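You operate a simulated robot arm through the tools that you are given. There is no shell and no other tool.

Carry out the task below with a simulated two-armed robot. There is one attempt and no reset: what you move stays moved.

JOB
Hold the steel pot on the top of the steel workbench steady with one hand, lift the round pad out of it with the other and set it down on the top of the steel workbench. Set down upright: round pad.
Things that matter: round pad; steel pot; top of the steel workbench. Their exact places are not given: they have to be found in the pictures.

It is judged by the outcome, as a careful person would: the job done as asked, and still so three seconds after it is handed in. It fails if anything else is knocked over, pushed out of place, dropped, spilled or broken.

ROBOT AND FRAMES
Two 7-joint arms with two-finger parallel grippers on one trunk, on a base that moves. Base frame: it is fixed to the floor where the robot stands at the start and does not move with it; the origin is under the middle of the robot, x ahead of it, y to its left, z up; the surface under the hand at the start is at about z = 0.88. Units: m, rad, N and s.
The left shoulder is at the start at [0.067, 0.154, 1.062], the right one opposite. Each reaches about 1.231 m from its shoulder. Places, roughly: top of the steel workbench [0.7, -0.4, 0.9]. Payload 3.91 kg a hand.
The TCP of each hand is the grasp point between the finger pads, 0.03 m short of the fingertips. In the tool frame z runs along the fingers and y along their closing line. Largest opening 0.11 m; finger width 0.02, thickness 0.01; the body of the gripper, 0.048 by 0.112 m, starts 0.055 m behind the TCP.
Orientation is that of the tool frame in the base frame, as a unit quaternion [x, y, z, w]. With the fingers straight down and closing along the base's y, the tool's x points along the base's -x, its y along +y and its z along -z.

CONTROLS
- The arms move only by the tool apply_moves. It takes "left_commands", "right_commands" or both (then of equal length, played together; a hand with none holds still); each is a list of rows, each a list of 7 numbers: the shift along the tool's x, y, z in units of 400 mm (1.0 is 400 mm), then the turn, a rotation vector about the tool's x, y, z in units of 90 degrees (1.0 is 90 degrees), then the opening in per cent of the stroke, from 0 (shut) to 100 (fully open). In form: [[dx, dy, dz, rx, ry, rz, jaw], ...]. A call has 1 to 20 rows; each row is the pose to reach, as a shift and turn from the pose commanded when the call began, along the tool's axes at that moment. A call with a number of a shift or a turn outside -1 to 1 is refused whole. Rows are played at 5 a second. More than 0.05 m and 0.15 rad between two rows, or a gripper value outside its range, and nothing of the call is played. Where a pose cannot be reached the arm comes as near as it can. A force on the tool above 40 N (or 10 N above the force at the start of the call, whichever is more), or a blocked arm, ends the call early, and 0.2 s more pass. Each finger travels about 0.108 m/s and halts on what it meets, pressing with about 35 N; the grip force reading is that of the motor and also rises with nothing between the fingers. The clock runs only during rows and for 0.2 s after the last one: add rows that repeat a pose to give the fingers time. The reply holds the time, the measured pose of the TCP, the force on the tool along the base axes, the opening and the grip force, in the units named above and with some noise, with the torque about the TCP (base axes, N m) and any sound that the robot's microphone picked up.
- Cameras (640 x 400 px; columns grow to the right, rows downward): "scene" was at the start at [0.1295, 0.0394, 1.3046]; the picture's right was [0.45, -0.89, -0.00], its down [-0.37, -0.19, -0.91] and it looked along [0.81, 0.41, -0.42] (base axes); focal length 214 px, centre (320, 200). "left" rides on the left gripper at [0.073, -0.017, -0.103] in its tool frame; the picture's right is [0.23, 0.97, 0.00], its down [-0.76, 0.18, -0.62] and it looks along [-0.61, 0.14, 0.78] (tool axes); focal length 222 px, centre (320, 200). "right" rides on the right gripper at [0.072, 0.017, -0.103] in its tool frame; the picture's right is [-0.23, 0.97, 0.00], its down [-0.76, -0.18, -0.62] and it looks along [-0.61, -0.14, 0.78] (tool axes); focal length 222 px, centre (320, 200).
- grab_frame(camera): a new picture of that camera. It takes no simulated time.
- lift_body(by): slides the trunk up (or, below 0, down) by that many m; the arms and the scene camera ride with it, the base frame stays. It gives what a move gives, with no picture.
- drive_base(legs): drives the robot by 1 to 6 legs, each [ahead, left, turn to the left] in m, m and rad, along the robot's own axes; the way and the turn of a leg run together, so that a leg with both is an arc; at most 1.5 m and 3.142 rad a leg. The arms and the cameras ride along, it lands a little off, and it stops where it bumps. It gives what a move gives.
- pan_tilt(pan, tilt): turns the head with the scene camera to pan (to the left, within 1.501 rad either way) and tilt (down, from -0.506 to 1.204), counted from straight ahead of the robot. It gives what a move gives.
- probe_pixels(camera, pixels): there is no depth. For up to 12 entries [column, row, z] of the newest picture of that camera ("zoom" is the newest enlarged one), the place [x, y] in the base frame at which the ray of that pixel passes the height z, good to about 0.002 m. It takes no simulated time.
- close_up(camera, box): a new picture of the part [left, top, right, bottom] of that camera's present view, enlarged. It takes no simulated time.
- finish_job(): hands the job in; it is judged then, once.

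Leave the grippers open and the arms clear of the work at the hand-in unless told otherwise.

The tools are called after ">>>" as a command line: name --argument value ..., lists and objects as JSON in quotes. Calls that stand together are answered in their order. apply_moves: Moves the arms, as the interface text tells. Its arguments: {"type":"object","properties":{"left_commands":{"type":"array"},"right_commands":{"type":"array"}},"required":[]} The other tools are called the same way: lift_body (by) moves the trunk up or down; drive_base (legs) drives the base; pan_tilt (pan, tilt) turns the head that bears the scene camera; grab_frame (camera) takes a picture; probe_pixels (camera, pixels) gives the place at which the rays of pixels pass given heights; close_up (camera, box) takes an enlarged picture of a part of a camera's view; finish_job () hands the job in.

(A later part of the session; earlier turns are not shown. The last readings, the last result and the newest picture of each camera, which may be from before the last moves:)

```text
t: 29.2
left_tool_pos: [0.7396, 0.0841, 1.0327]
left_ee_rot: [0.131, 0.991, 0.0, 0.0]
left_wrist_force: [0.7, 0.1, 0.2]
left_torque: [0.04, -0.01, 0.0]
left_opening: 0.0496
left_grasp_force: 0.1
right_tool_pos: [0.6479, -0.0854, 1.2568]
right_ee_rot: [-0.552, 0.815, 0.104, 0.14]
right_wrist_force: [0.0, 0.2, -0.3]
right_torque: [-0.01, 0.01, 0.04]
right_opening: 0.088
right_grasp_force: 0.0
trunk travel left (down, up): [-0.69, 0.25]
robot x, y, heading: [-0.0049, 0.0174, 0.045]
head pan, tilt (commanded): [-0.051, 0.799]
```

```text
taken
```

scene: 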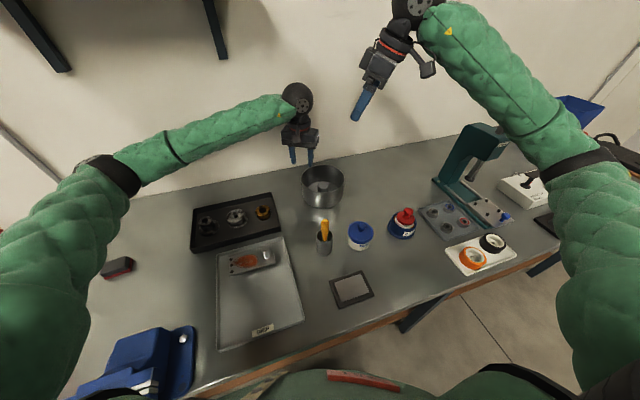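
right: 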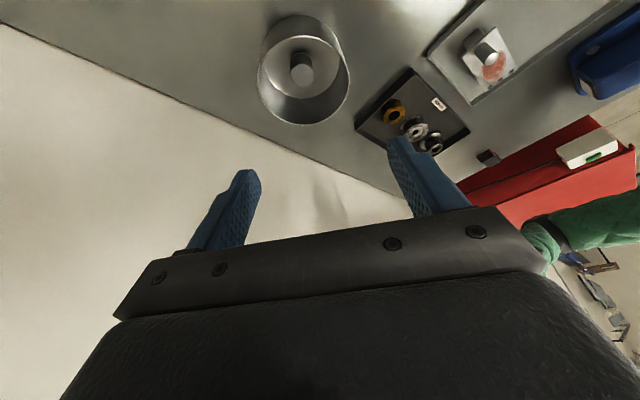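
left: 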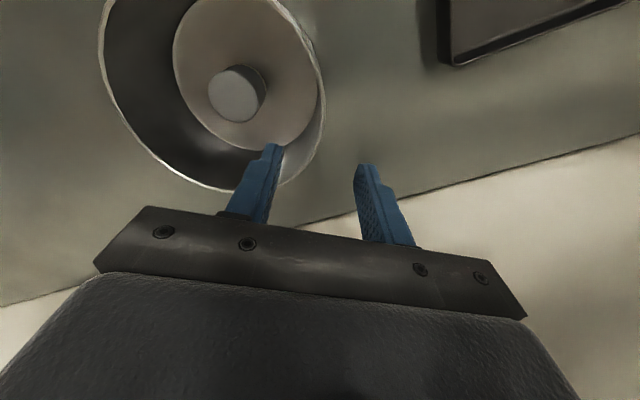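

The left hand is in place with no contact, and the rim passes between its fingers. I'll verify rim points in the left picture before descending.

>>> probe_pixels --camera "left" --pixels '[[326, 110, 0.96], [308, 160, 0.96], [215, 190, 0.96], [150, 150, 0.96], [103, 40, 0.96], [300, 35, 0.96], [236, 94, 0.93], [209, 90, 0.93], [264, 96, 0.93]]'

>>> close_up --camera "scene" --box '[270, 110, 360, 220]'

```text
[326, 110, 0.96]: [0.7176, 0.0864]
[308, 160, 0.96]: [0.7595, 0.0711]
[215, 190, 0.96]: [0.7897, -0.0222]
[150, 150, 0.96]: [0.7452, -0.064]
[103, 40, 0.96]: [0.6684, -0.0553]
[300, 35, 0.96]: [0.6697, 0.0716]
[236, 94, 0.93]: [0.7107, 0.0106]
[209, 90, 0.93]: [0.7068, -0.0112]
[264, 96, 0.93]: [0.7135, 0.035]
```

```text
3.64 times, centred on (315, 165) of scene
```

zoom: 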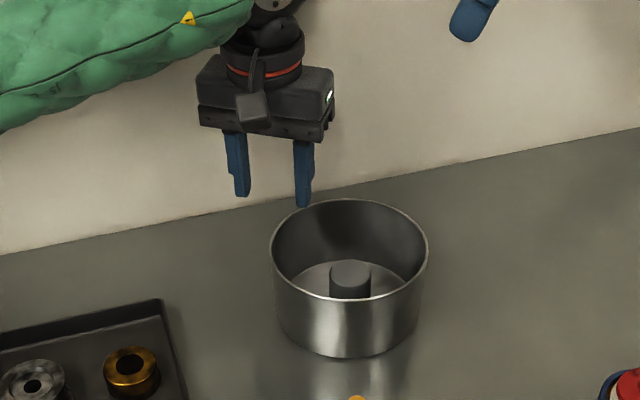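

Left-camera points put the rim about 2 mm inward of the finger centre, so I'll shift the left hand 1.5 mm inward. Then I'll descend 75 mm so the fingertips straddle the wall about 30 mm below the rim, keeping the fingers open.

>>> apply_moves --left_commands '[[0, -0.004, 0.04, 0, 0, 0, 45], [0, -0.004, 0.08, 0, 0, 0, 45], [0, -0.004, 0.12, 0, 0, 0, 45], [0, -0.004, 0.16, 0, 0, 0, 45], [0, -0.004, 0.187, 0, 0, 0, 45], [0, -0.004, 0.187, 0, 0, 0, 45]]'

>>> grab_frame --camera "left"

>>> close_up --camera "scene" --box '[270, 110, 370, 220]'

```text
t: 30.6
left_tool_pos: [0.7387, 0.0823, 0.9564]
left_ee_rot: [0.131, 0.991, -0.001, 0.001]
left_wrist_force: [0.4, -0.2, -0.7]
left_torque: [0.02, -0.02, 0.01]
left_opening: 0.0498
left_grasp_force: 0.1
right_tool_pos: [0.6501, -0.0854, 1.2559]
right_ee_rot: [-0.552, 0.815, 0.105, 0.141]
right_wrist_force: [-0.1, 0.4, -0.1]
right_torque: [0.02, -0.01, 0.02]
right_opening: 0.0878
right_grasp_force: 0.0
trunk travel left (down, up): [-0.69, 0.25]
robot x, y, heading: [-0.0062, 0.0215, 0.046]
head pan, tilt (commanded): [-0.051, 0.799]
```

```text
taken
```

left: 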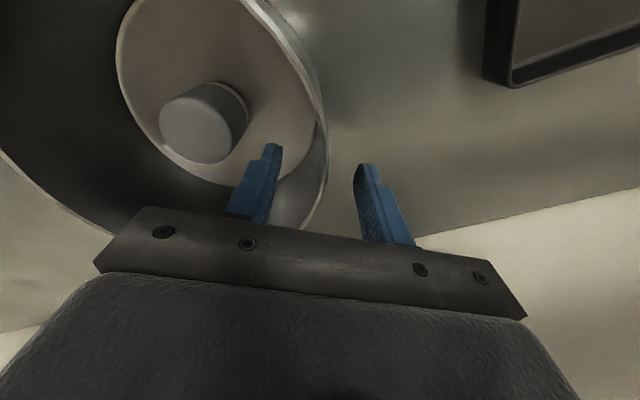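

```text
3.64 times, centred on (320, 165) of scene
```

zoom: 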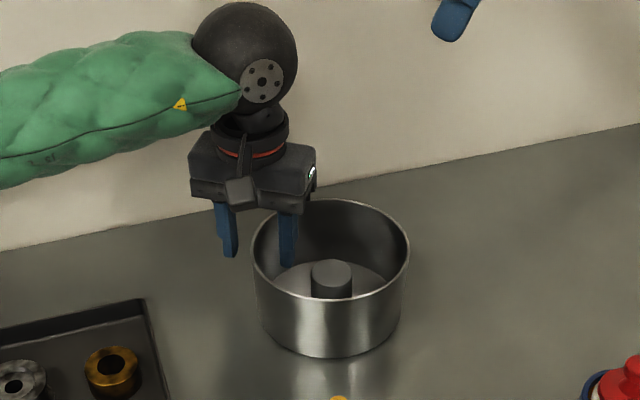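

The fingers straddle the wall. The finger centre projects to (320,191) in the left picture, so I'll check exactly where the rim lies there with a close-up before closing.

>>> close_up --camera "left" --box '[240, 130, 400, 240]'

```text
3.64 times, centred on (320, 185) of left
```

zoom: 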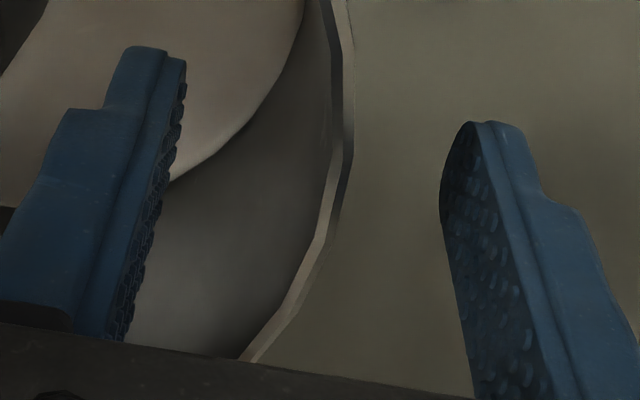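

The rim's middle lies about 2 mm outward of the finger centre. I'll shift the left hand 2 mm outward and close gently on the wall.

>>> apply_moves --left_commands '[[0, 0.0045, 0, 0, 0, 0, 45], [0, 0.0045, 0, 0, 0, 0, 30], [0, 0.0045, 0, 0, 0, 0, 15], [0, 0.0045, 0, 0, 0, 0, 8], [0, 0.0045, 0, 0, 0, 0, 4], [0, 0.0045, 0, 0, 0, 0, 0], [0, 0.0045, 0, 0, 0, 0, 0], [0, 0.0045, 0, 0, 0, 0, 0]]'

>>> close_up --camera "scene" --box '[270, 110, 370, 220]'

>>> grab_frame --camera "left"

```text
t: 32.4
left_tool_pos: [0.739, 0.0844, 0.9578]
left_ee_rot: [0.131, 0.991, 0.001, 0.002]
left_wrist_force: [1.9, -1.0, 8.7]
left_torque: [-1.51, -0.35, 0.27]
left_opening: 0.0034
left_grasp_force: 35.0
right_tool_pos: [0.649, -0.0859, 1.2554]
right_ee_rot: [-0.551, 0.816, 0.105, 0.141]
right_wrist_force: [-0.4, 0.0, -0.8]
right_torque: [0.01, -0.04, 0.02]
right_opening: 0.0881
right_grasp_force: 0.1
trunk travel left (down, up): [-0.69, 0.25]
robot x, y, heading: [-0.0061, 0.0198, 0.047]
head pan, tilt (commanded): [-0.051, 0.799]
```

```text
3.64 times, centred on (320, 165) of scene
```

zoom: 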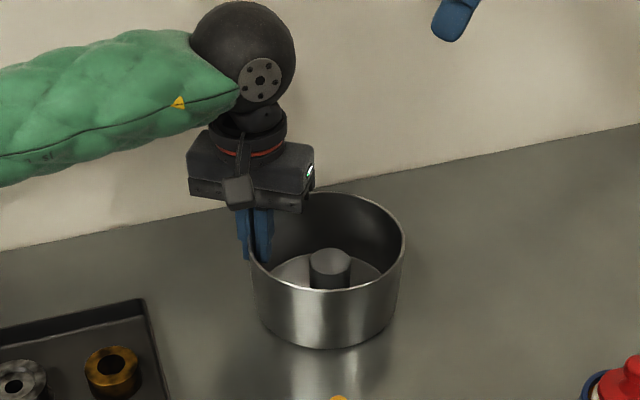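

```text
taken
```

left: 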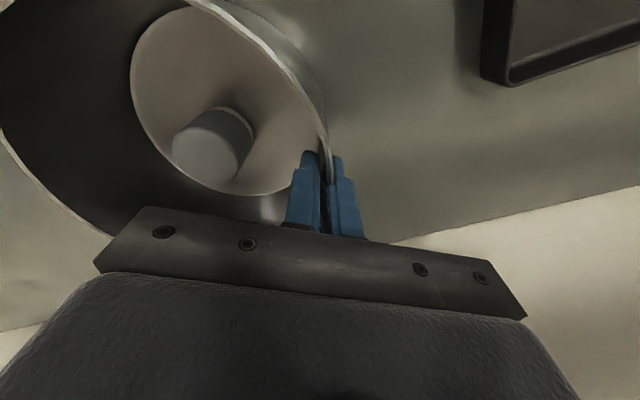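

The left hand grips the wall with a 35 N grip at 3.4 mm opening. The pot's image shifted slightly, though, and there is an 8.7 N vertical force. I'll triangulate where the pot and pad are now from both cameras.

>>> probe_pixels --camera "left" --pixels '[[206, 145, 0.93], [206, 145, 0.94], [206, 145, 0.95], [20, 160, 0.96], [20, 160, 0.97], [20, 160, 0.98], [260, 25, 0.96], [260, 25, 0.97]]'

>>> close_up --camera "scene" --box '[290, 155, 354, 215]'

```text
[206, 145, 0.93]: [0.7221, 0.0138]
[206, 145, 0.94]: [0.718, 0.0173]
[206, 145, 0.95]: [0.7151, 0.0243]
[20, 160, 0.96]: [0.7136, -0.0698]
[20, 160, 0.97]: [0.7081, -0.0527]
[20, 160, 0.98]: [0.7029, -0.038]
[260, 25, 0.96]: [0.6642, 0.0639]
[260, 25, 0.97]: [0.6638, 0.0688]
```

```text
6.67 times, centred on (322, 185) of scene
```

zoom: 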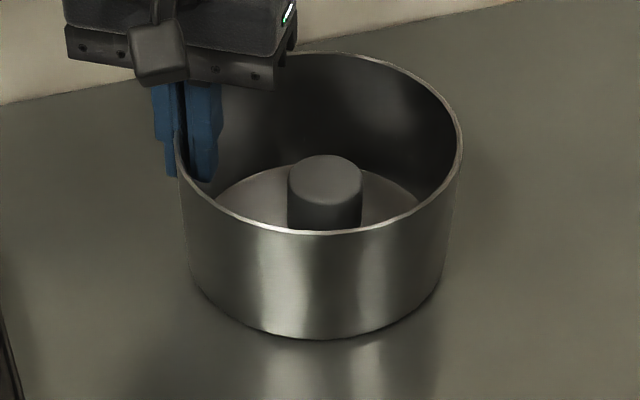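

>>> probe_pixels --camera "zoom" --pixels '[[325, 178, 0.93], [325, 178, 0.94], [325, 178, 0.95], [320, 232, 0.96], [320, 232, 0.97], [330, 53, 0.96], [330, 53, 0.97], [462, 148, 0.96], [462, 148, 0.97], [318, 339, 0.88], [318, 339, 0.89], [318, 339, 0.9]]'

>>> close_up --camera "left" --box '[0, 0, 340, 240]'

```text
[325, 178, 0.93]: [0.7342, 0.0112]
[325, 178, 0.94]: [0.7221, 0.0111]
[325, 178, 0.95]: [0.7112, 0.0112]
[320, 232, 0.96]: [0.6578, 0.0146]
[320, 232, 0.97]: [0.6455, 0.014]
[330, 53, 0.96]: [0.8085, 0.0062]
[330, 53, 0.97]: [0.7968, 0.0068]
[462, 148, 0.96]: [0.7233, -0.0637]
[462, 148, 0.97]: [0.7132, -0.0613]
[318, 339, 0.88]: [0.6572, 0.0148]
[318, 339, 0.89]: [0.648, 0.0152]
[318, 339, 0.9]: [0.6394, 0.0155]
```

```text
1.67 times, centred on (170, 120) of left
```

zoom: 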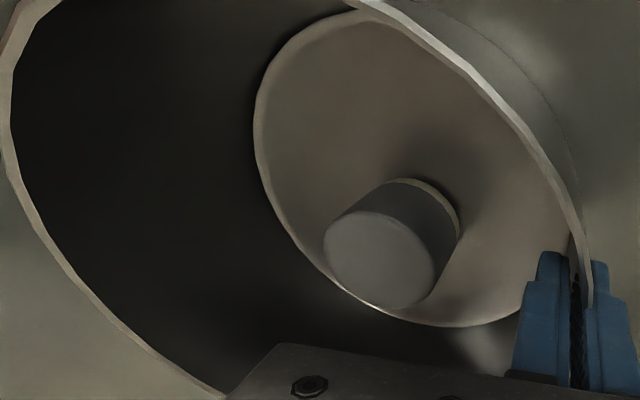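

The readings suggest the pot may be slightly raised or tilted by the pinch. I'll look at it from the right camera, and more closely at its base.

>>> grab_frame --camera "right"

>>> close_up --camera "scene" --box '[302, 180, 346, 212]'

>>> close_up --camera "right" --box '[240, 0, 370, 130]'

```text
taken
```

right: 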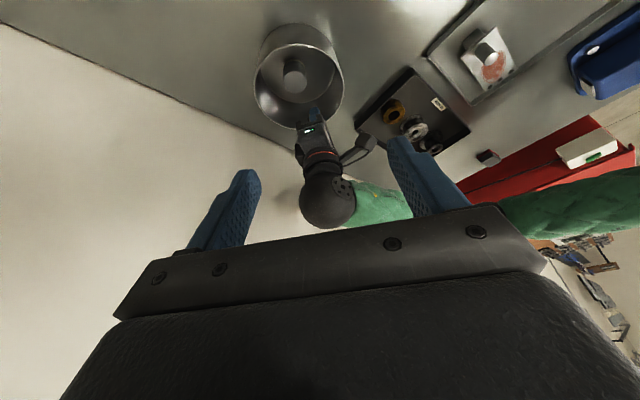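

```text
12.50 times, centred on (324, 196) of scene
```

zoom: 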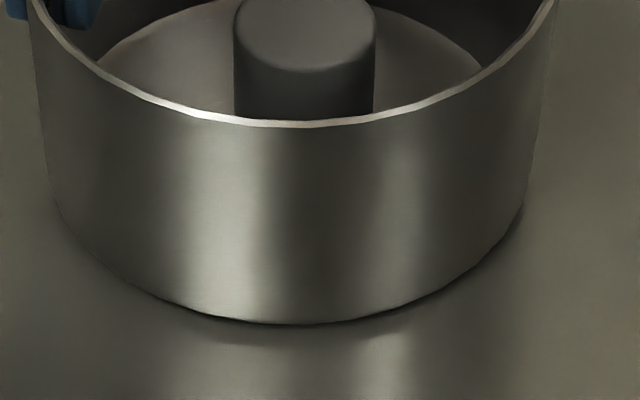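

```text
3.08 times, centred on (305, 65) of right
```

zoom: 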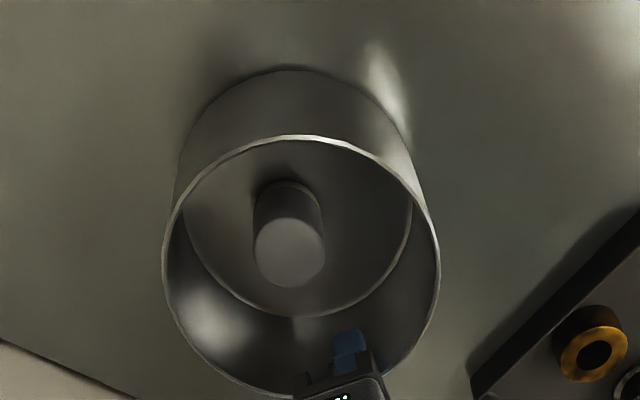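

>>> probe_pixels --camera "zoom" --pixels '[[163, 275, 0.96], [163, 275, 0.97], [440, 265, 0.96], [440, 265, 0.97], [300, 137, 0.96], [300, 137, 0.97], [290, 253, 0.93], [290, 253, 0.94], [290, 68, 0.88], [290, 68, 0.89], [180, 165, 0.88], [405, 130, 0.88]]'

```text
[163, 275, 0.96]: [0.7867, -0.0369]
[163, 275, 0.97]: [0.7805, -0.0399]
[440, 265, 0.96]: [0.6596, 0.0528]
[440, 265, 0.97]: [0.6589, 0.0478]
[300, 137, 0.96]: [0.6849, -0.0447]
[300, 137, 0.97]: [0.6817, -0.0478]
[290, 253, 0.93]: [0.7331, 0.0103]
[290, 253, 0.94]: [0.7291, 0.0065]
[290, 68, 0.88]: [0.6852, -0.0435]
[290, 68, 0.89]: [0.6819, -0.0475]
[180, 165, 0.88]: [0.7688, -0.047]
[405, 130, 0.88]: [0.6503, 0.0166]
```

Right and scene cameras now agree. The pot still stands on the bench, but as the fingers aligned to its wall it slid about 12 mm, to around (0.730, 0.0135), and the pad axis is now at (0.733, 0.0105) with its top at z 0.93. It is firmly held. Now I'll bring the right hand to a pre-approach point 16 cm back along its own finger axis, at about (0.709, -0.050, 1.08), with slightly more lean.

>>> apply_moves --right_commands '[[0.003, -0.016, 0.065, 0, -0.007, 0, 80], [0.006, -0.032, 0.13, 0, -0.013, 0, 78], [0.009, -0.048, 0.196, 0, -0.019, 0, 76], [0.012, -0.064, 0.262, 0, -0.026, 0, 74], [0.015, -0.08, 0.327, 0, -0.032, 0, 72], [0.018, -0.096, 0.393, 0, -0.038, 0, 70], [0.021, -0.112, 0.458, 0, -0.044, 0, 68], [0.021, -0.112, 0.458, 0, -0.044, 0, 68]]'

>>> grab_frame --camera "right"

>>> grab_frame --camera "scene"

```text
t: 34.2
left_tool_pos: [0.7396, 0.0835, 0.957]
left_ee_rot: [0.131, 0.991, 0.0, 0.001]
left_wrist_force: [1.4, -3.7, 8.9]
left_torque: [-1.32, 0.25, 0.27]
left_opening: 0.0031
left_grasp_force: 35.5
right_tool_pos: [0.6462, -0.0746, 1.0962]
right_ee_rot: [-0.545, 0.815, 0.108, 0.163]
right_wrist_force: [0.5, 1.2, 0.2]
right_torque: [0.0, 0.02, 0.01]
right_opening: 0.0748
right_grasp_force: 0.0
right hand out of reach, approached as far as the arm can: row 2, 3, 4, 5, 6, 7, 8
trunk travel left (down, up): [-0.69, 0.25]
robot x, y, heading: [-0.0061, 0.0215, 0.052]
head pan, tilt (commanded): [-0.051, 0.799]
```

```text
taken
```

right: 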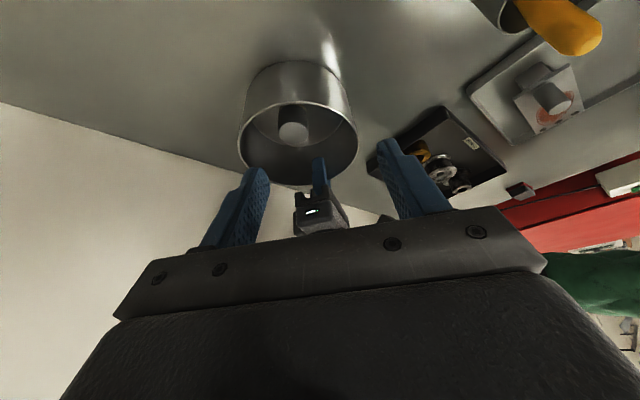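

```text
taken
```

scene: 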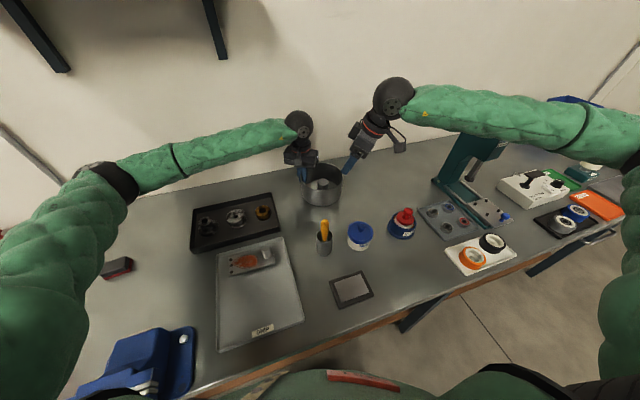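

The right arm is limited in reach at that yaw, stopping at (0.646, -0.075, 1.096). I'll ease the yaw back by about 12°, add a little lean, and move to the matching pre-approach point at about (0.694, -0.048, 1.078).

>>> apply_moves --right_commands '[[-0.02, -0.02, 0.02, 0.012, -0.009, 0.03, 68], [-0.04, -0.04, 0.04, 0.025, -0.018, 0.06, 68], [-0.06, -0.06, 0.06, 0.037, -0.028, 0.09, 68], [-0.082, -0.084, 0.084, 0.049, -0.037, 0.119, 68], [-0.082, -0.084, 0.084, 0.049, -0.037, 0.119, 68]]'

```text
t: 35.4
left_tool_pos: [0.7385, 0.0845, 0.9567]
left_ee_rot: [0.13, 0.992, 0.0, 0.001]
left_wrist_force: [-0.2, -2.3, 6.7]
left_torque: [-1.32, 0.37, 0.0]
left_opening: 0.0035
left_grasp_force: 34.9
right_tool_pos: [0.6949, -0.0452, 1.0738]
right_ee_rot: [-0.458, 0.857, 0.122, 0.202]
right_wrist_force: [-1.4, 0.8, 0.5]
right_torque: [-0.01, -0.01, 0.0]
right_opening: 0.0752
right_grasp_force: 0.1
trunk travel left (down, up): [-0.69, 0.25]
robot x, y, heading: [-0.0085, 0.0179, 0.049]
head pan, tilt (commanded): [-0.051, 0.799]
```

The right hand reached (0.695, -0.045, 1.074), leaning 27° toward 236°. Now I'll move part of the way in along the finger axis, to tips at about z 0.99, aligned so the contact will be centred on the pad, and check the view.

>>> apply_moves --right_commands '[[0.008, -0.004, 0.05, 0, 0, 0, 68], [0.016, -0.008, 0.1, 0, 0, 0, 68], [0.0233, -0.011, 0.154, 0, 0, 0, 68], [0.0233, -0.011, 0.154, 0, 0, 0, 68]]'

>>> grab_frame --camera "right"

>>> close_up --camera "scene" --box '[280, 100, 400, 215]'

```text
t: 36.4
left_tool_pos: [0.7393, 0.0837, 0.9576]
left_ee_rot: [0.13, 0.992, 0.001, 0.002]
left_wrist_force: [-0.6, -2.3, 7.6]
left_torque: [-1.31, 0.36, 0.05]
left_opening: 0.0033
left_grasp_force: 34.9
right_tool_pos: [0.7088, -0.0295, 1.0141]
right_ee_rot: [-0.459, 0.857, 0.123, 0.201]
right_wrist_force: [0.0, -0.4, -1.0]
right_torque: [-0.02, -0.02, 0.01]
right_opening: 0.0748
right_grasp_force: 0.1
trunk travel left (down, up): [-0.69, 0.25]
robot x, y, heading: [-0.0056, 0.0184, 0.046]
head pan, tilt (commanded): [-0.051, 0.799]
```

```text
taken
```

right: 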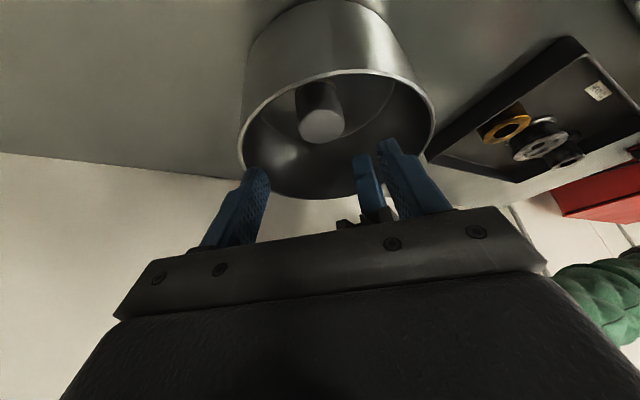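

```text
3.48 times, centred on (340, 158) of scene
```

zoom: 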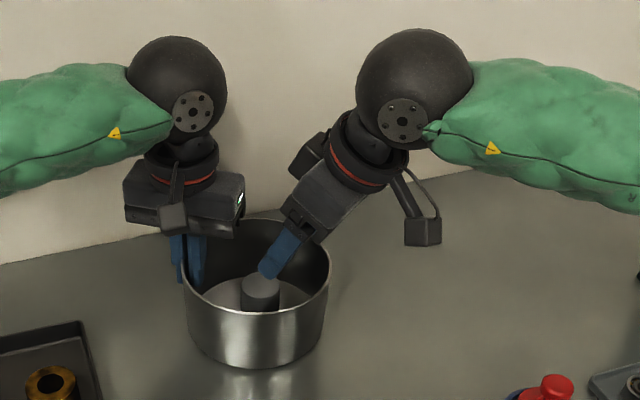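

The pad top at (322,125) in the right view lies between the two fingers, and the hands are well clear of each other. I'll probe the pad again to refine the target.

>>> close_up --camera "right" --box '[240, 60, 440, 200]'

>>> probe_pixels --camera "right" --pixels '[[322, 126, 0.93], [299, 128, 0.93], [344, 122, 0.93], [322, 142, 0.93], [239, 140, 0.96], [435, 110, 0.96], [330, 72, 0.96], [300, 197, 0.96]]'

```text
2.86 times, centred on (340, 130) of right
```

zoom: 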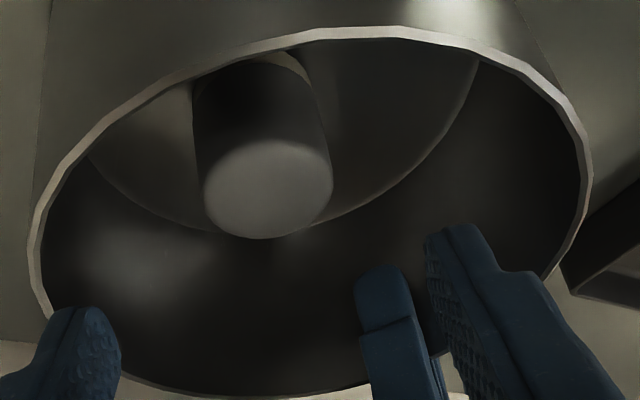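

```text
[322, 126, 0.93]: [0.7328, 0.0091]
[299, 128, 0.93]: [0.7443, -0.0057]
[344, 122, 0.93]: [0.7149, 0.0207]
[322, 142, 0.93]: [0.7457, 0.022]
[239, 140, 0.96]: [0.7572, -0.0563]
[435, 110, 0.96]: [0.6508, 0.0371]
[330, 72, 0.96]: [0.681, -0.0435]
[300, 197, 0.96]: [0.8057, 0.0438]
```

The pad axis is confirmed at (0.733, 0.010), centred between the fingers. Now I'll advance 88 mm along the finger axis so the fingers straddle the pad's upper half.

>>> apply_moves --right_commands '[[0, 0, 0.044, 0, 0, 0, 68], [0, 0, 0.088, 0, 0, 0, 68], [0, 0, 0.132, 0, 0, 0, 68], [0.001, 0, 0.176, 0, 0, 0, 68], [0.001, 0, 0.219, 0, 0, 0, 68], [0.001, 0, 0.219, 0, 0, 0, 68]]'

>>> grab_frame --camera "right"

>>> close_up --camera "scene" --box '[280, 100, 400, 215]'

```text
t: 37.8
left_tool_pos: [0.7394, 0.0844, 0.9586]
left_ee_rot: [0.13, 0.991, 0.001, 0.002]
left_wrist_force: [-0.7, -1.7, 7.9]
left_torque: [-1.3, 0.39, 0.01]
left_opening: 0.0033
left_grasp_force: 34.8
right_tool_pos: [0.7287, 0.0069, 0.9355]
right_ee_rot: [-0.459, 0.857, 0.124, 0.201]
right_wrist_force: [-0.2, -0.1, -0.8]
right_torque: [0.04, 0.0, 0.0]
right_opening: 0.0745
right_grasp_force: 0.1
trunk travel left (down, up): [-0.69, 0.25]
robot x, y, heading: [-0.0022, 0.0191, 0.045]
head pan, tilt (commanded): [-0.051, 0.799]
```

```text
taken
```

right: 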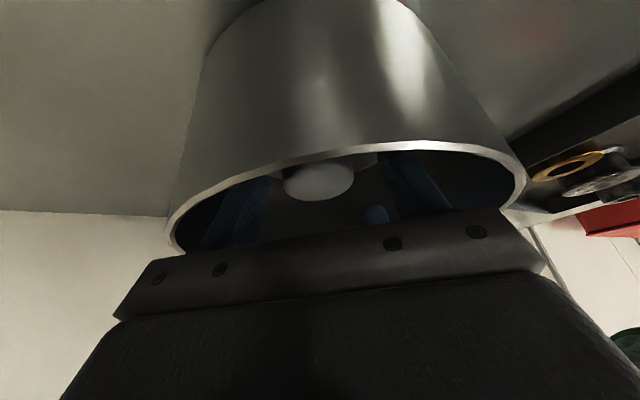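

```text
3.48 times, centred on (340, 158) of scene
```

zoom: 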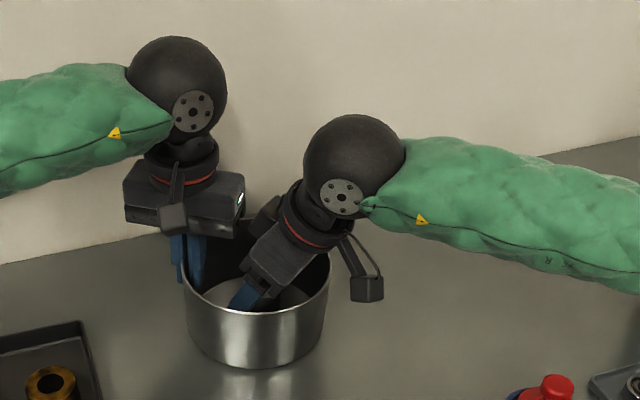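

No contact forces, and the pad top at (318,180) sits between the fingers inside the pot. I'll take a close-up before closing.

>>> close_up --camera "right" --box '[200, 130, 460, 270]'

>>> grab_frame --camera "left"

```text
2.46 times, centred on (330, 200) of right
```

zoom: 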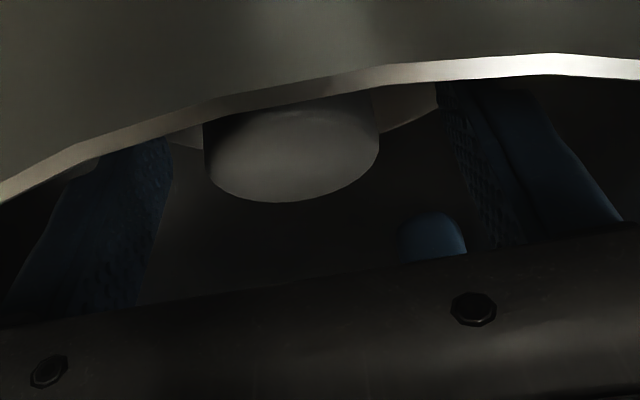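

```text
taken
```

left: 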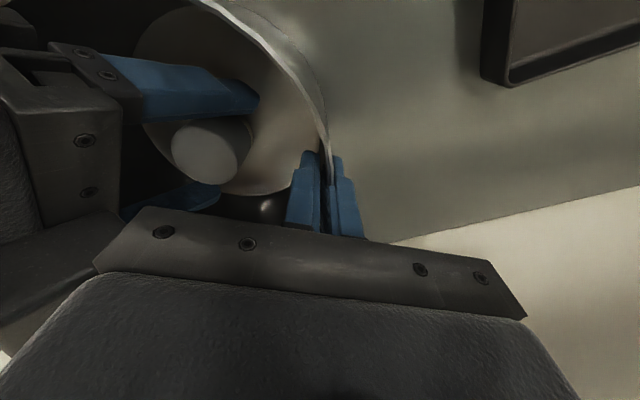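

Both right fingers straddle the pad. I'll close the right gripper gently on it.

>>> apply_moves --right_commands '[[0, 0, 0, 0, 0, 0, 58], [0, 0, 0, 0, 0, 0, 50], [0, 0, 0, 0, 0, 0, 44], [0, 0, 0, 0, 0, 0, 38], [0, 0, 0, 0, 0, 0, 32], [0, 0, 0, 0, 0, 0, 25], [0, 0, 0, 0, 0, 0, 25], [0, 0, 0, 0, 0, 0, 25]]'

>>> grab_frame --camera "right"

>>> grab_frame --camera "left"

```text
t: 39.6
left_tool_pos: [0.7388, 0.083, 0.9573]
left_ee_rot: [0.131, 0.991, 0.001, 0.001]
left_wrist_force: [-0.8, -2.1, 6.4]
left_torque: [-1.32, 0.38, 0.02]
left_opening: 0.0036
left_grasp_force: 34.9
right_tool_pos: [0.7285, 0.0059, 0.9352]
right_ee_rot: [-0.458, 0.857, 0.123, 0.201]
right_wrist_force: [1.2, 0.0, 1.9]
right_torque: [-0.04, -0.02, -0.02]
right_opening: 0.0406
right_grasp_force: 34.9
trunk travel left (down, up): [-0.69, 0.25]
robot x, y, heading: [-0.0034, 0.015, 0.053]
head pan, tilt (commanded): [-0.051, 0.799]
```

```text
taken
```

right: 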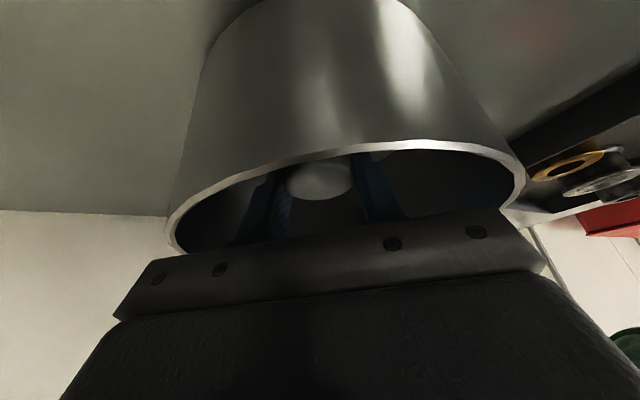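

```text
taken
```

left: 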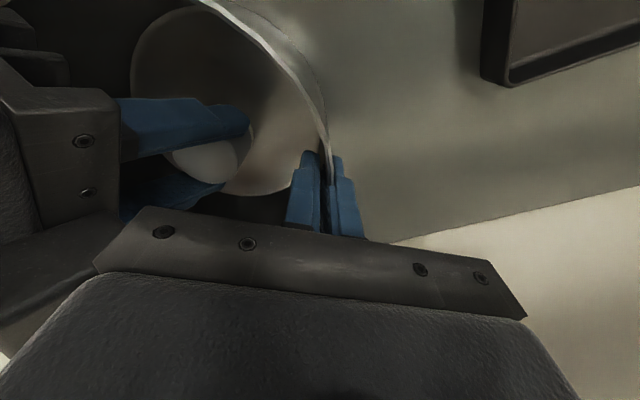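

The right hand grips the pad at 40.6 mm opening with 35 N. I'll lift the first 35 mm, nearly straight up and drifting slightly away from the left hand, and check.

>>> apply_moves --right_commands '[[-0.0115, 0.0006, -0.0222, 0, 0, 0, 25], [-0.014, 0.0013, -0.049, 0, 0, 0, 25], [-0.0179, 0.0024, -0.0892, 0, 0, 0, 25], [-0.0179, 0.0024, -0.0892, 0, 0, 0, 25]]'

>>> grab_frame --camera "left"

>>> close_up --camera "scene" --box '[280, 100, 400, 215]'

```text
t: 40.6
left_tool_pos: [0.7394, 0.0844, 0.9569]
left_ee_rot: [0.13, 0.991, -0.001, 0.001]
left_wrist_force: [0.2, -1.1, 8.6]
left_torque: [-1.31, 0.3, 0.01]
left_opening: 0.0032
left_grasp_force: 35.5
right_tool_pos: [0.7237, -0.0024, 0.9713]
right_ee_rot: [-0.458, 0.857, 0.123, 0.202]
right_wrist_force: [0.1, -0.6, -0.5]
right_torque: [-0.03, 0.0, -0.03]
right_opening: 0.0408
right_grasp_force: 35.1
trunk travel left (down, up): [-0.69, 0.25]
robot x, y, heading: [-0.0098, 0.0184, 0.054]
head pan, tilt (commanded): [-0.051, 0.799]
```

```text
taken
```

left: 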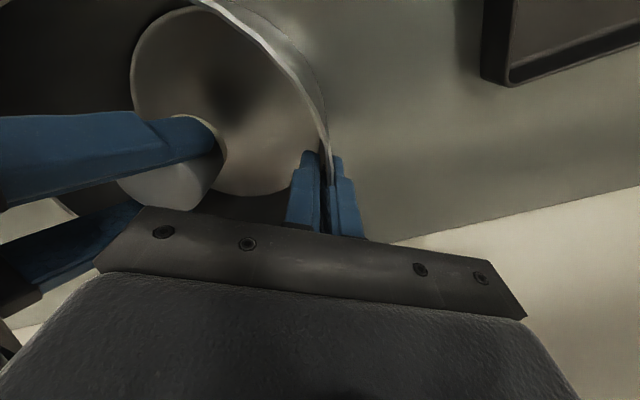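

```text
3.48 times, centred on (340, 158) of scene
```

zoom: 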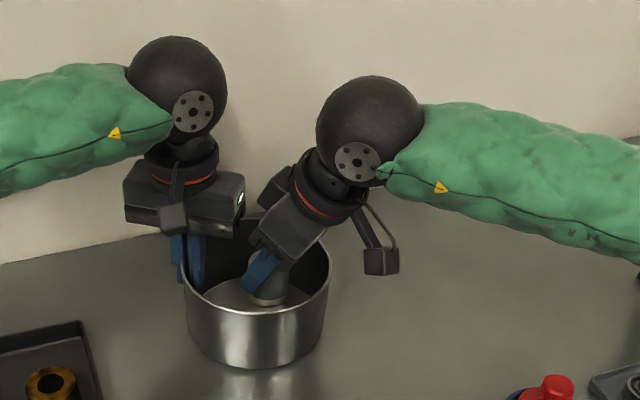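

The pad is coming up with the right hand and the pot has stayed put. Continuing the lift to about 130 mm so the pad clears the rim.

>>> apply_moves --right_commands '[[-0.0016, 0.001, -0.0413, 0, 0, 0, 25], [-0.0032, 0.0021, -0.0826, 0, 0, 0, 25], [-0.0048, 0.0032, -0.1239, 0, 0, 0, 25], [-0.0065, 0.0043, -0.1652, 0, 0, 0, 25], [-0.0081, 0.0053, -0.2065, 0, 0, 0, 25], [0.0023, 0.0069, -0.2681, 0, 0, 0, 25], [0.0023, 0.0069, -0.2681, 0, 0, 0, 25]]'

>>> grab_frame --camera "scene"

>>> close_up --camera "scene" --box '[280, 80, 400, 215]'

```text
t: 42.2
left_tool_pos: [0.7388, 0.0854, 0.9576]
left_ee_rot: [0.13, 0.992, -0.001, 0.001]
left_wrist_force: [-0.7, 0.6, 8.1]
left_torque: [-1.36, 0.36, 0.0]
left_opening: 0.0034
left_grasp_force: 35.7
right_tool_pos: [0.697, -0.041, 1.0647]
right_ee_rot: [-0.458, 0.857, 0.123, 0.202]
right_wrist_force: [0.2, -0.7, 0.1]
right_torque: [0.02, 0.01, 0.02]
right_opening: 0.0409
right_grasp_force: 35.3
trunk travel left (down, up): [-0.69, 0.25]
robot x, y, heading: [-0.0029, 0.0154, 0.047]
head pan, tilt (commanded): [-0.051, 0.799]
```

```text
taken
```

scene: 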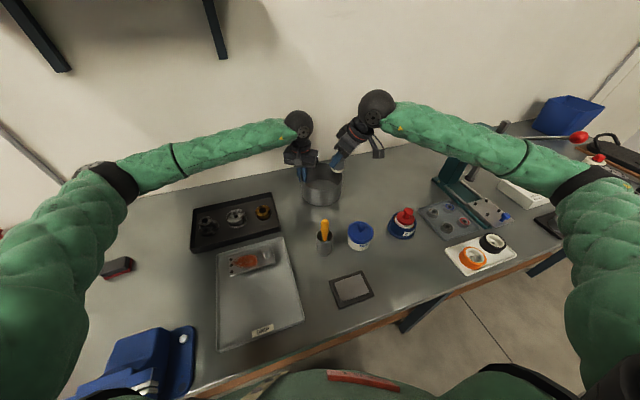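

```text
2.96 times, centred on (340, 148) of scene
```

zoom: 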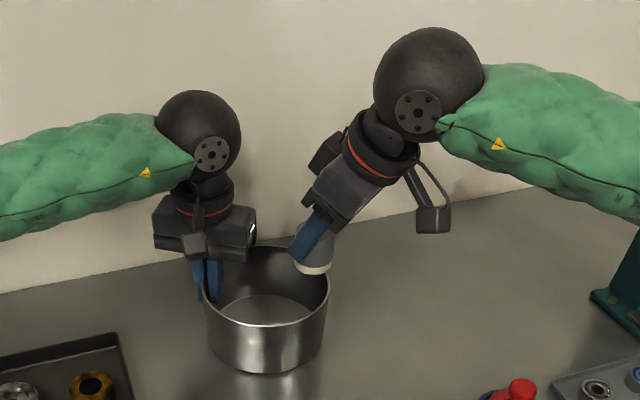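

The pad is out of the pot, which is now empty. I'll check how the pad sits in the grip from a close-up and the left camera.

>>> close_up --camera "scene" --box '[315, 130, 365, 180]'

>>> grab_frame --camera "left"

>>> grab_frame --camera "right"

```text
8.00 times, centred on (340, 155) of scene
```

zoom: 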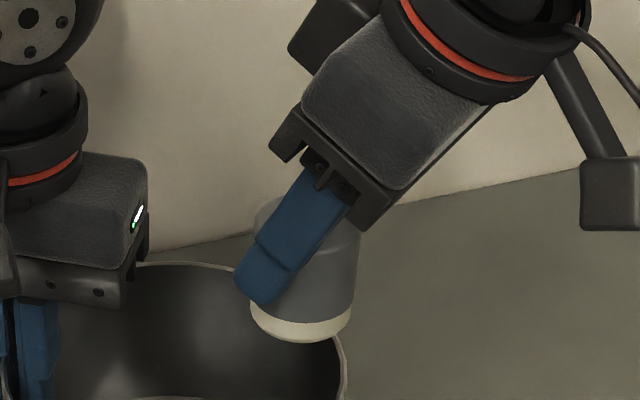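

```text
taken
```

left: 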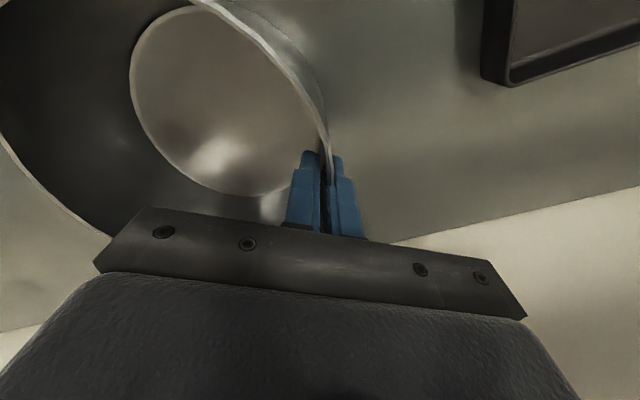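

```text
taken
```

right: 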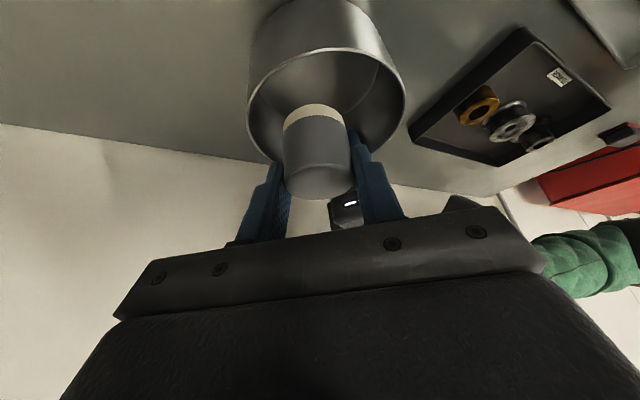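

The pad hangs upright in the grip with its cream felt side down. The bench around (0.74, -0.17) looks free, so I'll verify that with probes on the latest scene picture, including the red-topped packer and the parts tray.

>>> grab_frame --camera "scene"

>>> probe_pixels --camera "scene" --pixels '[[370, 185, 0.88], [365, 190, 0.88], [402, 239, 0.88], [405, 208, 0.96], [420, 206, 0.88], [433, 182, 0.88], [387, 232, 0.88], [361, 250, 0.88], [342, 205, 0.88]]'

```text
taken
```

scene: 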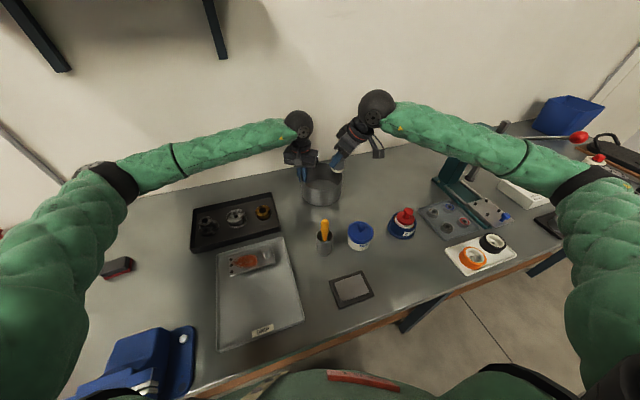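

```text
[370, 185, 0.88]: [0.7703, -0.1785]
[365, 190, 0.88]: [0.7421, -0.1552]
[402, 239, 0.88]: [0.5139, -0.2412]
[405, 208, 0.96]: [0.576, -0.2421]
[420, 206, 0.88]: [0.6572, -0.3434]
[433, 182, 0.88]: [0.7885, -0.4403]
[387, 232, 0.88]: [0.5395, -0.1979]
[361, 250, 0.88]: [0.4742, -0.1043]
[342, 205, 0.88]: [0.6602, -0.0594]
```

The spot near (0.735, -0.165), around pixel (365,191), is bare bench, with all neighbours more than 10 cm away. I'll carry the pad there at the present height.

>>> apply_moves --right_commands '[[0.028, -0.035, -0.015, 0, 0, 0, 25], [0.056, -0.07, -0.031, 0, 0, 0, 25], [0.084, -0.106, -0.046, 0, 0, 0, 25], [0.111, -0.141, -0.061, 0, 0, 0, 25], [0.139, -0.176, -0.076, 0, 0, 0, 25], [0.167, -0.212, -0.092, 0, 0, 0, 25], [0.195, -0.247, -0.107, 0, 0, 0, 25], [0.195, -0.247, -0.107, 0, 0, 0, 25]]'

>>> grab_frame --camera "scene"

>>> grab_frame --camera "right"

```text
t: 44.0
left_tool_pos: [0.7394, 0.0851, 0.9586]
left_ee_rot: [0.13, 0.992, 0.0, 0.001]
left_wrist_force: [0.7, 1.6, 8.9]
left_torque: [-1.27, 0.41, -0.01]
left_opening: 0.0034
left_grasp_force: 35.3
right_tool_pos: [0.7209, -0.1333, 1.0655]
right_ee_rot: [-0.458, 0.857, 0.123, 0.202]
right_wrist_force: [0.4, 0.0, 0.1]
right_torque: [-0.01, -0.01, -0.02]
right_opening: 0.0409
right_grasp_force: 35.1
right hand out of reach, approached as far as the arm can: row 6, 7, 8
trunk travel left (down, up): [-0.69, 0.25]
robot x, y, heading: [-0.0052, 0.0203, 0.044]
head pan, tilt (commanded): [-0.051, 0.799]
```

```text
taken
```

scene: 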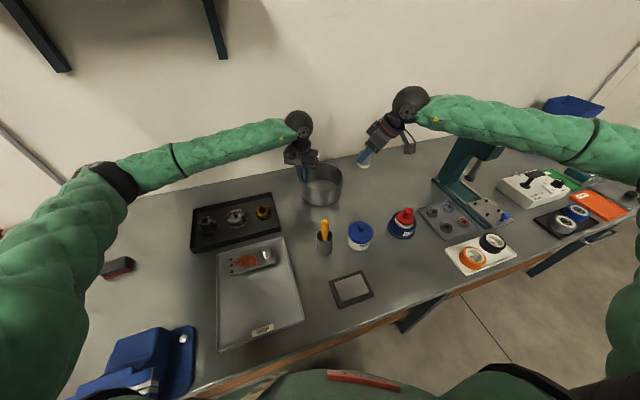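

```text
taken
```

right: 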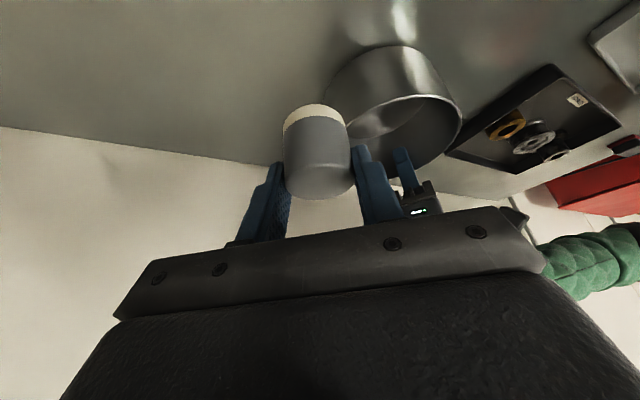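

The arm's limit was reached at (0.721, -0.133), which is still over bare bench but a little close to the pot. I'll ease the yaw by 10° about the vertical and shift to about (0.705, -0.160), keeping the height.

>>> apply_moves --right_commands '[[0.017, -0.001, -0.009, 0.013, -0.001, 0.025, 25], [0.035, -0.002, -0.018, 0.026, -0.0015, 0.05, 25], [0.052, -0.003, -0.027, 0.038, -0.002, 0.075, 25], [0.069, -0.0035, -0.036, 0.051, -0.003, 0.099, 25], [0.069, -0.0035, -0.036, 0.051, -0.003, 0.099, 25]]'

>>> grab_frame --camera "scene"

>>> close_up --camera "scene" --box '[330, 120, 430, 220]'

```text
t: 45.2
left_tool_pos: [0.7394, 0.0848, 0.9574]
left_ee_rot: [0.131, 0.991, 0.0, 0.002]
left_wrist_force: [0.2, 2.1, 9.6]
left_torque: [-1.3, 0.34, -0.03]
left_opening: 0.0031
left_grasp_force: 35.3
right_tool_pos: [0.7044, -0.1615, 1.0671]
right_ee_rot: [-0.383, 0.894, 0.105, 0.21]
right_wrist_force: [0.1, 1.0, 0.1]
right_torque: [0.01, 0.02, -0.01]
right_opening: 0.0407
right_grasp_force: 35.1
trunk travel left (down, up): [-0.69, 0.25]
robot x, y, heading: [-0.004, 0.017, 0.047]
head pan, tilt (commanded): [-0.051, 0.799]
```

```text
taken
```

scene: 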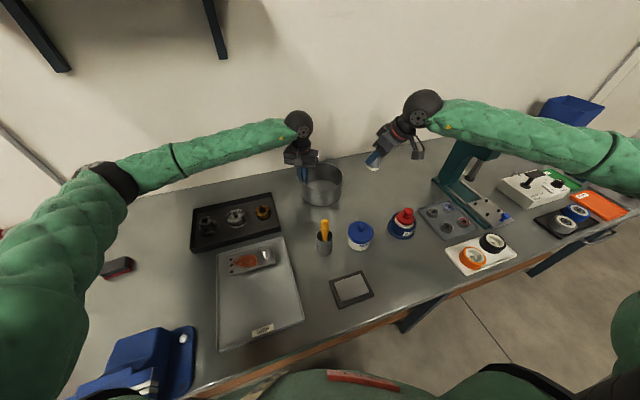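

```text
4.00 times, centred on (380, 170) of scene
```

zoom: 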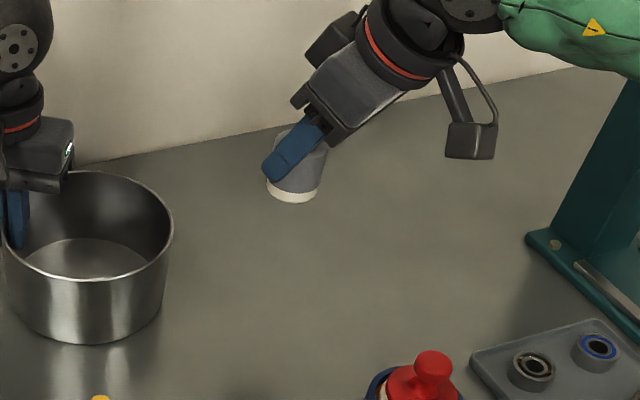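

Orientation is preserved, so the pad is still upright. The wrist camera would come near the red packer knob if I lowered here, so I'll first shift about 3 cm toward +x for more clearance.

>>> apply_moves --right_commands '[[-0.032, -0.017, 0.016, 0, 0, 0, 25], [-0.065, -0.035, 0.032, 0, 0, 0, 25], [-0.065, -0.035, 0.032, 0, 0, 0, 25]]'

```text
t: 46.0
left_tool_pos: [0.7376, 0.0833, 0.9571]
left_ee_rot: [0.13, 0.991, 0.001, 0.002]
left_wrist_force: [1.2, 1.8, 8.9]
left_torque: [-1.31, 0.38, -0.01]
left_opening: 0.0032
left_grasp_force: 34.8
right_tool_pos: [0.7335, -0.1511, 1.0671]
right_ee_rot: [-0.382, 0.894, 0.105, 0.211]
right_wrist_force: [-0.9, 0.0, -0.2]
right_torque: [-0.01, 0.01, -0.05]
right_opening: 0.0407
right_grasp_force: 35.1
trunk travel left (down, up): [-0.69, 0.25]
robot x, y, heading: [-0.0017, 0.0178, 0.051]
head pan, tilt (commanded): [-0.051, 0.799]
```

Reached (0.734, -0.151, 1.067). Now I'll lower straight down 115 mm, which leaves the pad about 17 mm above the bench.

>>> apply_moves --right_commands '[[0.0218, -0.0013, 0.0427, 0, 0, 0, 25], [0.0437, -0.0026, 0.0855, 0, 0, 0, 25], [0.0655, -0.0039, 0.1282, 0, 0, 0, 25], [0.0873, -0.0052, 0.1709, 0, 0, 0, 25], [0.1092, -0.0065, 0.2137, 0, 0, 0, 25], [0.131, -0.0078, 0.2564, 0, 0, 0, 25], [0.131, -0.0078, 0.2564, 0, 0, 0, 25]]'

>>> grab_frame --camera "scene"

>>> close_up --camera "scene" --box '[330, 130, 430, 220]'

```text
t: 47.6
left_tool_pos: [0.7394, 0.0848, 0.9578]
left_ee_rot: [0.13, 0.991, 0.001, 0.001]
left_wrist_force: [0.0, 0.3, 8.3]
left_torque: [-1.31, 0.37, 0.0]
left_opening: 0.0034
left_grasp_force: 35.1
right_tool_pos: [0.7314, -0.1508, 0.9518]
right_ee_rot: [-0.382, 0.894, 0.105, 0.211]
right_wrist_force: [-0.5, -0.2, -0.5]
right_torque: [-0.01, 0.01, -0.01]
right_opening: 0.0408
right_grasp_force: 34.7
trunk travel left (down, up): [-0.69, 0.25]
robot x, y, heading: [-0.0038, 0.0172, 0.049]
head pan, tilt (commanded): [-0.051, 0.799]
```

```text
taken
```

scene: 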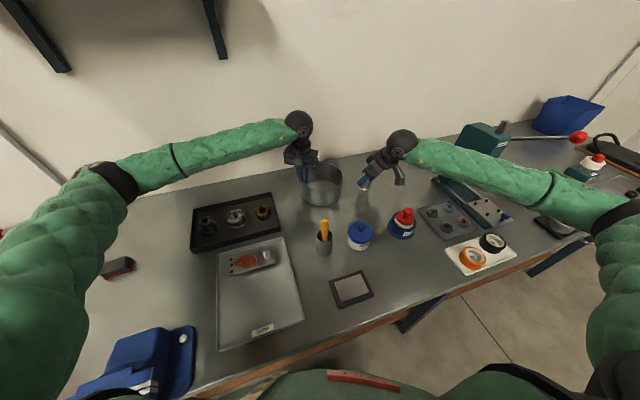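

```text
4.44 times, centred on (380, 175) of scene
```

zoom: 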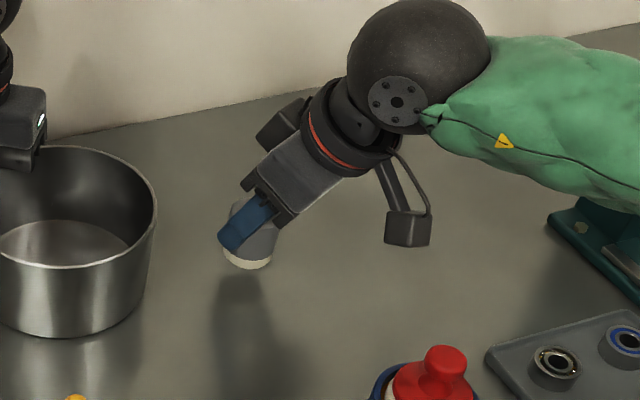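

All clear with no contact force. Lowering another 13 mm slowly.

>>> apply_moves --right_commands '[[0.005, -0.0003, 0.0097, 0, 0, 0, 25], [0.01, -0.0006, 0.0193, 0, 0, 0, 25], [0.0148, -0.0009, 0.029, 0, 0, 0, 25], [0.0148, -0.0009, 0.029, 0, 0, 0, 25]]'

>>> close_up --camera "scene" --box '[345, 160, 395, 205]'

```text
t: 48.6
left_tool_pos: [0.7391, 0.0844, 0.9573]
left_ee_rot: [0.131, 0.991, 0.0, 0.002]
left_wrist_force: [-0.6, -0.3, 7.9]
left_torque: [-1.31, 0.33, -0.02]
left_opening: 0.0033
left_grasp_force: 34.9
right_tool_pos: [0.7342, -0.15, 0.9382]
right_ee_rot: [-0.382, 0.893, 0.106, 0.212]
right_wrist_force: [-0.4, -0.2, -0.1]
right_torque: [0.0, 0.02, 0.03]
right_opening: 0.041
right_grasp_force: 34.9
trunk travel left (down, up): [-0.69, 0.25]
robot x, y, heading: [-0.0017, 0.0201, 0.049]
head pan, tilt (commanded): [-0.051, 0.799]
```

```text
8.89 times, centred on (370, 182) of scene
```

zoom: 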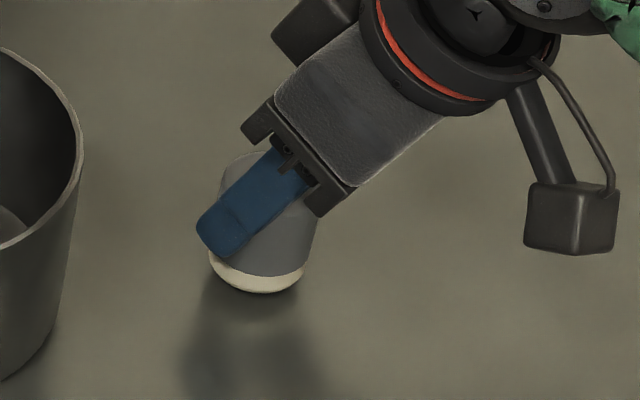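

The pad's shadow is nearly at its base, with an estimated 4–6 mm to go. I'll lower 3 mm, then small steps while watching the vertical force.

>>> apply_moves --right_commands '[[0.0017, -0.0001, 0.0033, 0, 0, 0, 25], [0.0034, -0.0002, 0.0067, 0, 0, 0, 25], [0.0034, -0.0002, 0.0067, 0, 0, 0, 25]]'

```text
t: 49.4
left_tool_pos: [0.739, 0.084, 0.9574]
left_ee_rot: [0.131, 0.991, 0.001, 0.001]
left_wrist_force: [-0.3, 0.1, 7.3]
left_torque: [-1.29, 0.37, -0.01]
left_opening: 0.0031
left_grasp_force: 35.2
right_tool_pos: [0.7325, -0.1496, 0.936]
right_ee_rot: [-0.382, 0.894, 0.105, 0.21]
right_wrist_force: [-0.5, 0.6, 1.0]
right_torque: [0.05, 0.0, -0.01]
right_opening: 0.041
right_grasp_force: 35.0
trunk travel left (down, up): [-0.69, 0.25]
robot x, y, heading: [-0.0014, 0.0182, 0.048]
head pan, tilt (commanded): [-0.051, 0.799]
```

No contact yet (z force about 1 N, within noise). Lowering 2 mm more.

>>> apply_moves --right_commands '[[0.0011, -0.0001, 0.0022, 0, 0, 0, 25], [0.0023, -0.0001, 0.0045, 0, 0, 0, 25], [0.0023, -0.0001, 0.0045, 0, 0, 0, 25]]'

>>> close_up --camera "scene" --box '[345, 170, 385, 202]'

```text
t: 50.2
left_tool_pos: [0.7379, 0.084, 0.9571]
left_ee_rot: [0.13, 0.992, 0.0, 0.002]
left_wrist_force: [-0.2, -0.9, 8.0]
left_torque: [-1.34, 0.37, 0.01]
left_opening: 0.0034
left_grasp_force: 34.5
right_tool_pos: [0.7328, -0.1503, 0.9334]
right_ee_rot: [-0.383, 0.893, 0.106, 0.211]
right_wrist_force: [-0.1, -0.4, -0.1]
right_torque: [0.01, 0.01, -0.04]
right_opening: 0.0407
right_grasp_force: 34.8
trunk travel left (down, up): [-0.69, 0.25]
robot x, y, heading: [-0.0042, 0.019, 0.047]
head pan, tilt (commanded): [-0.051, 0.799]
```

```text
12.50 times, centred on (365, 186) of scene
```

zoom: 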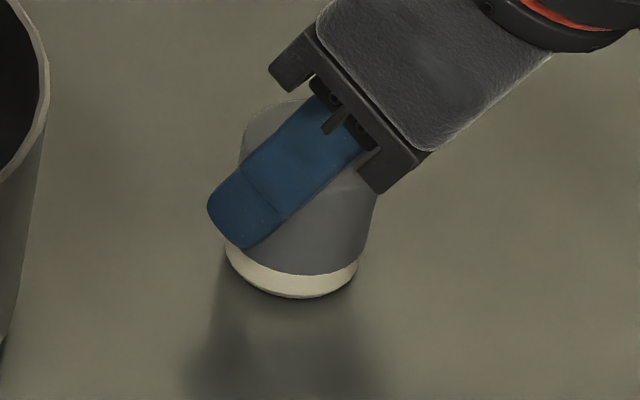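

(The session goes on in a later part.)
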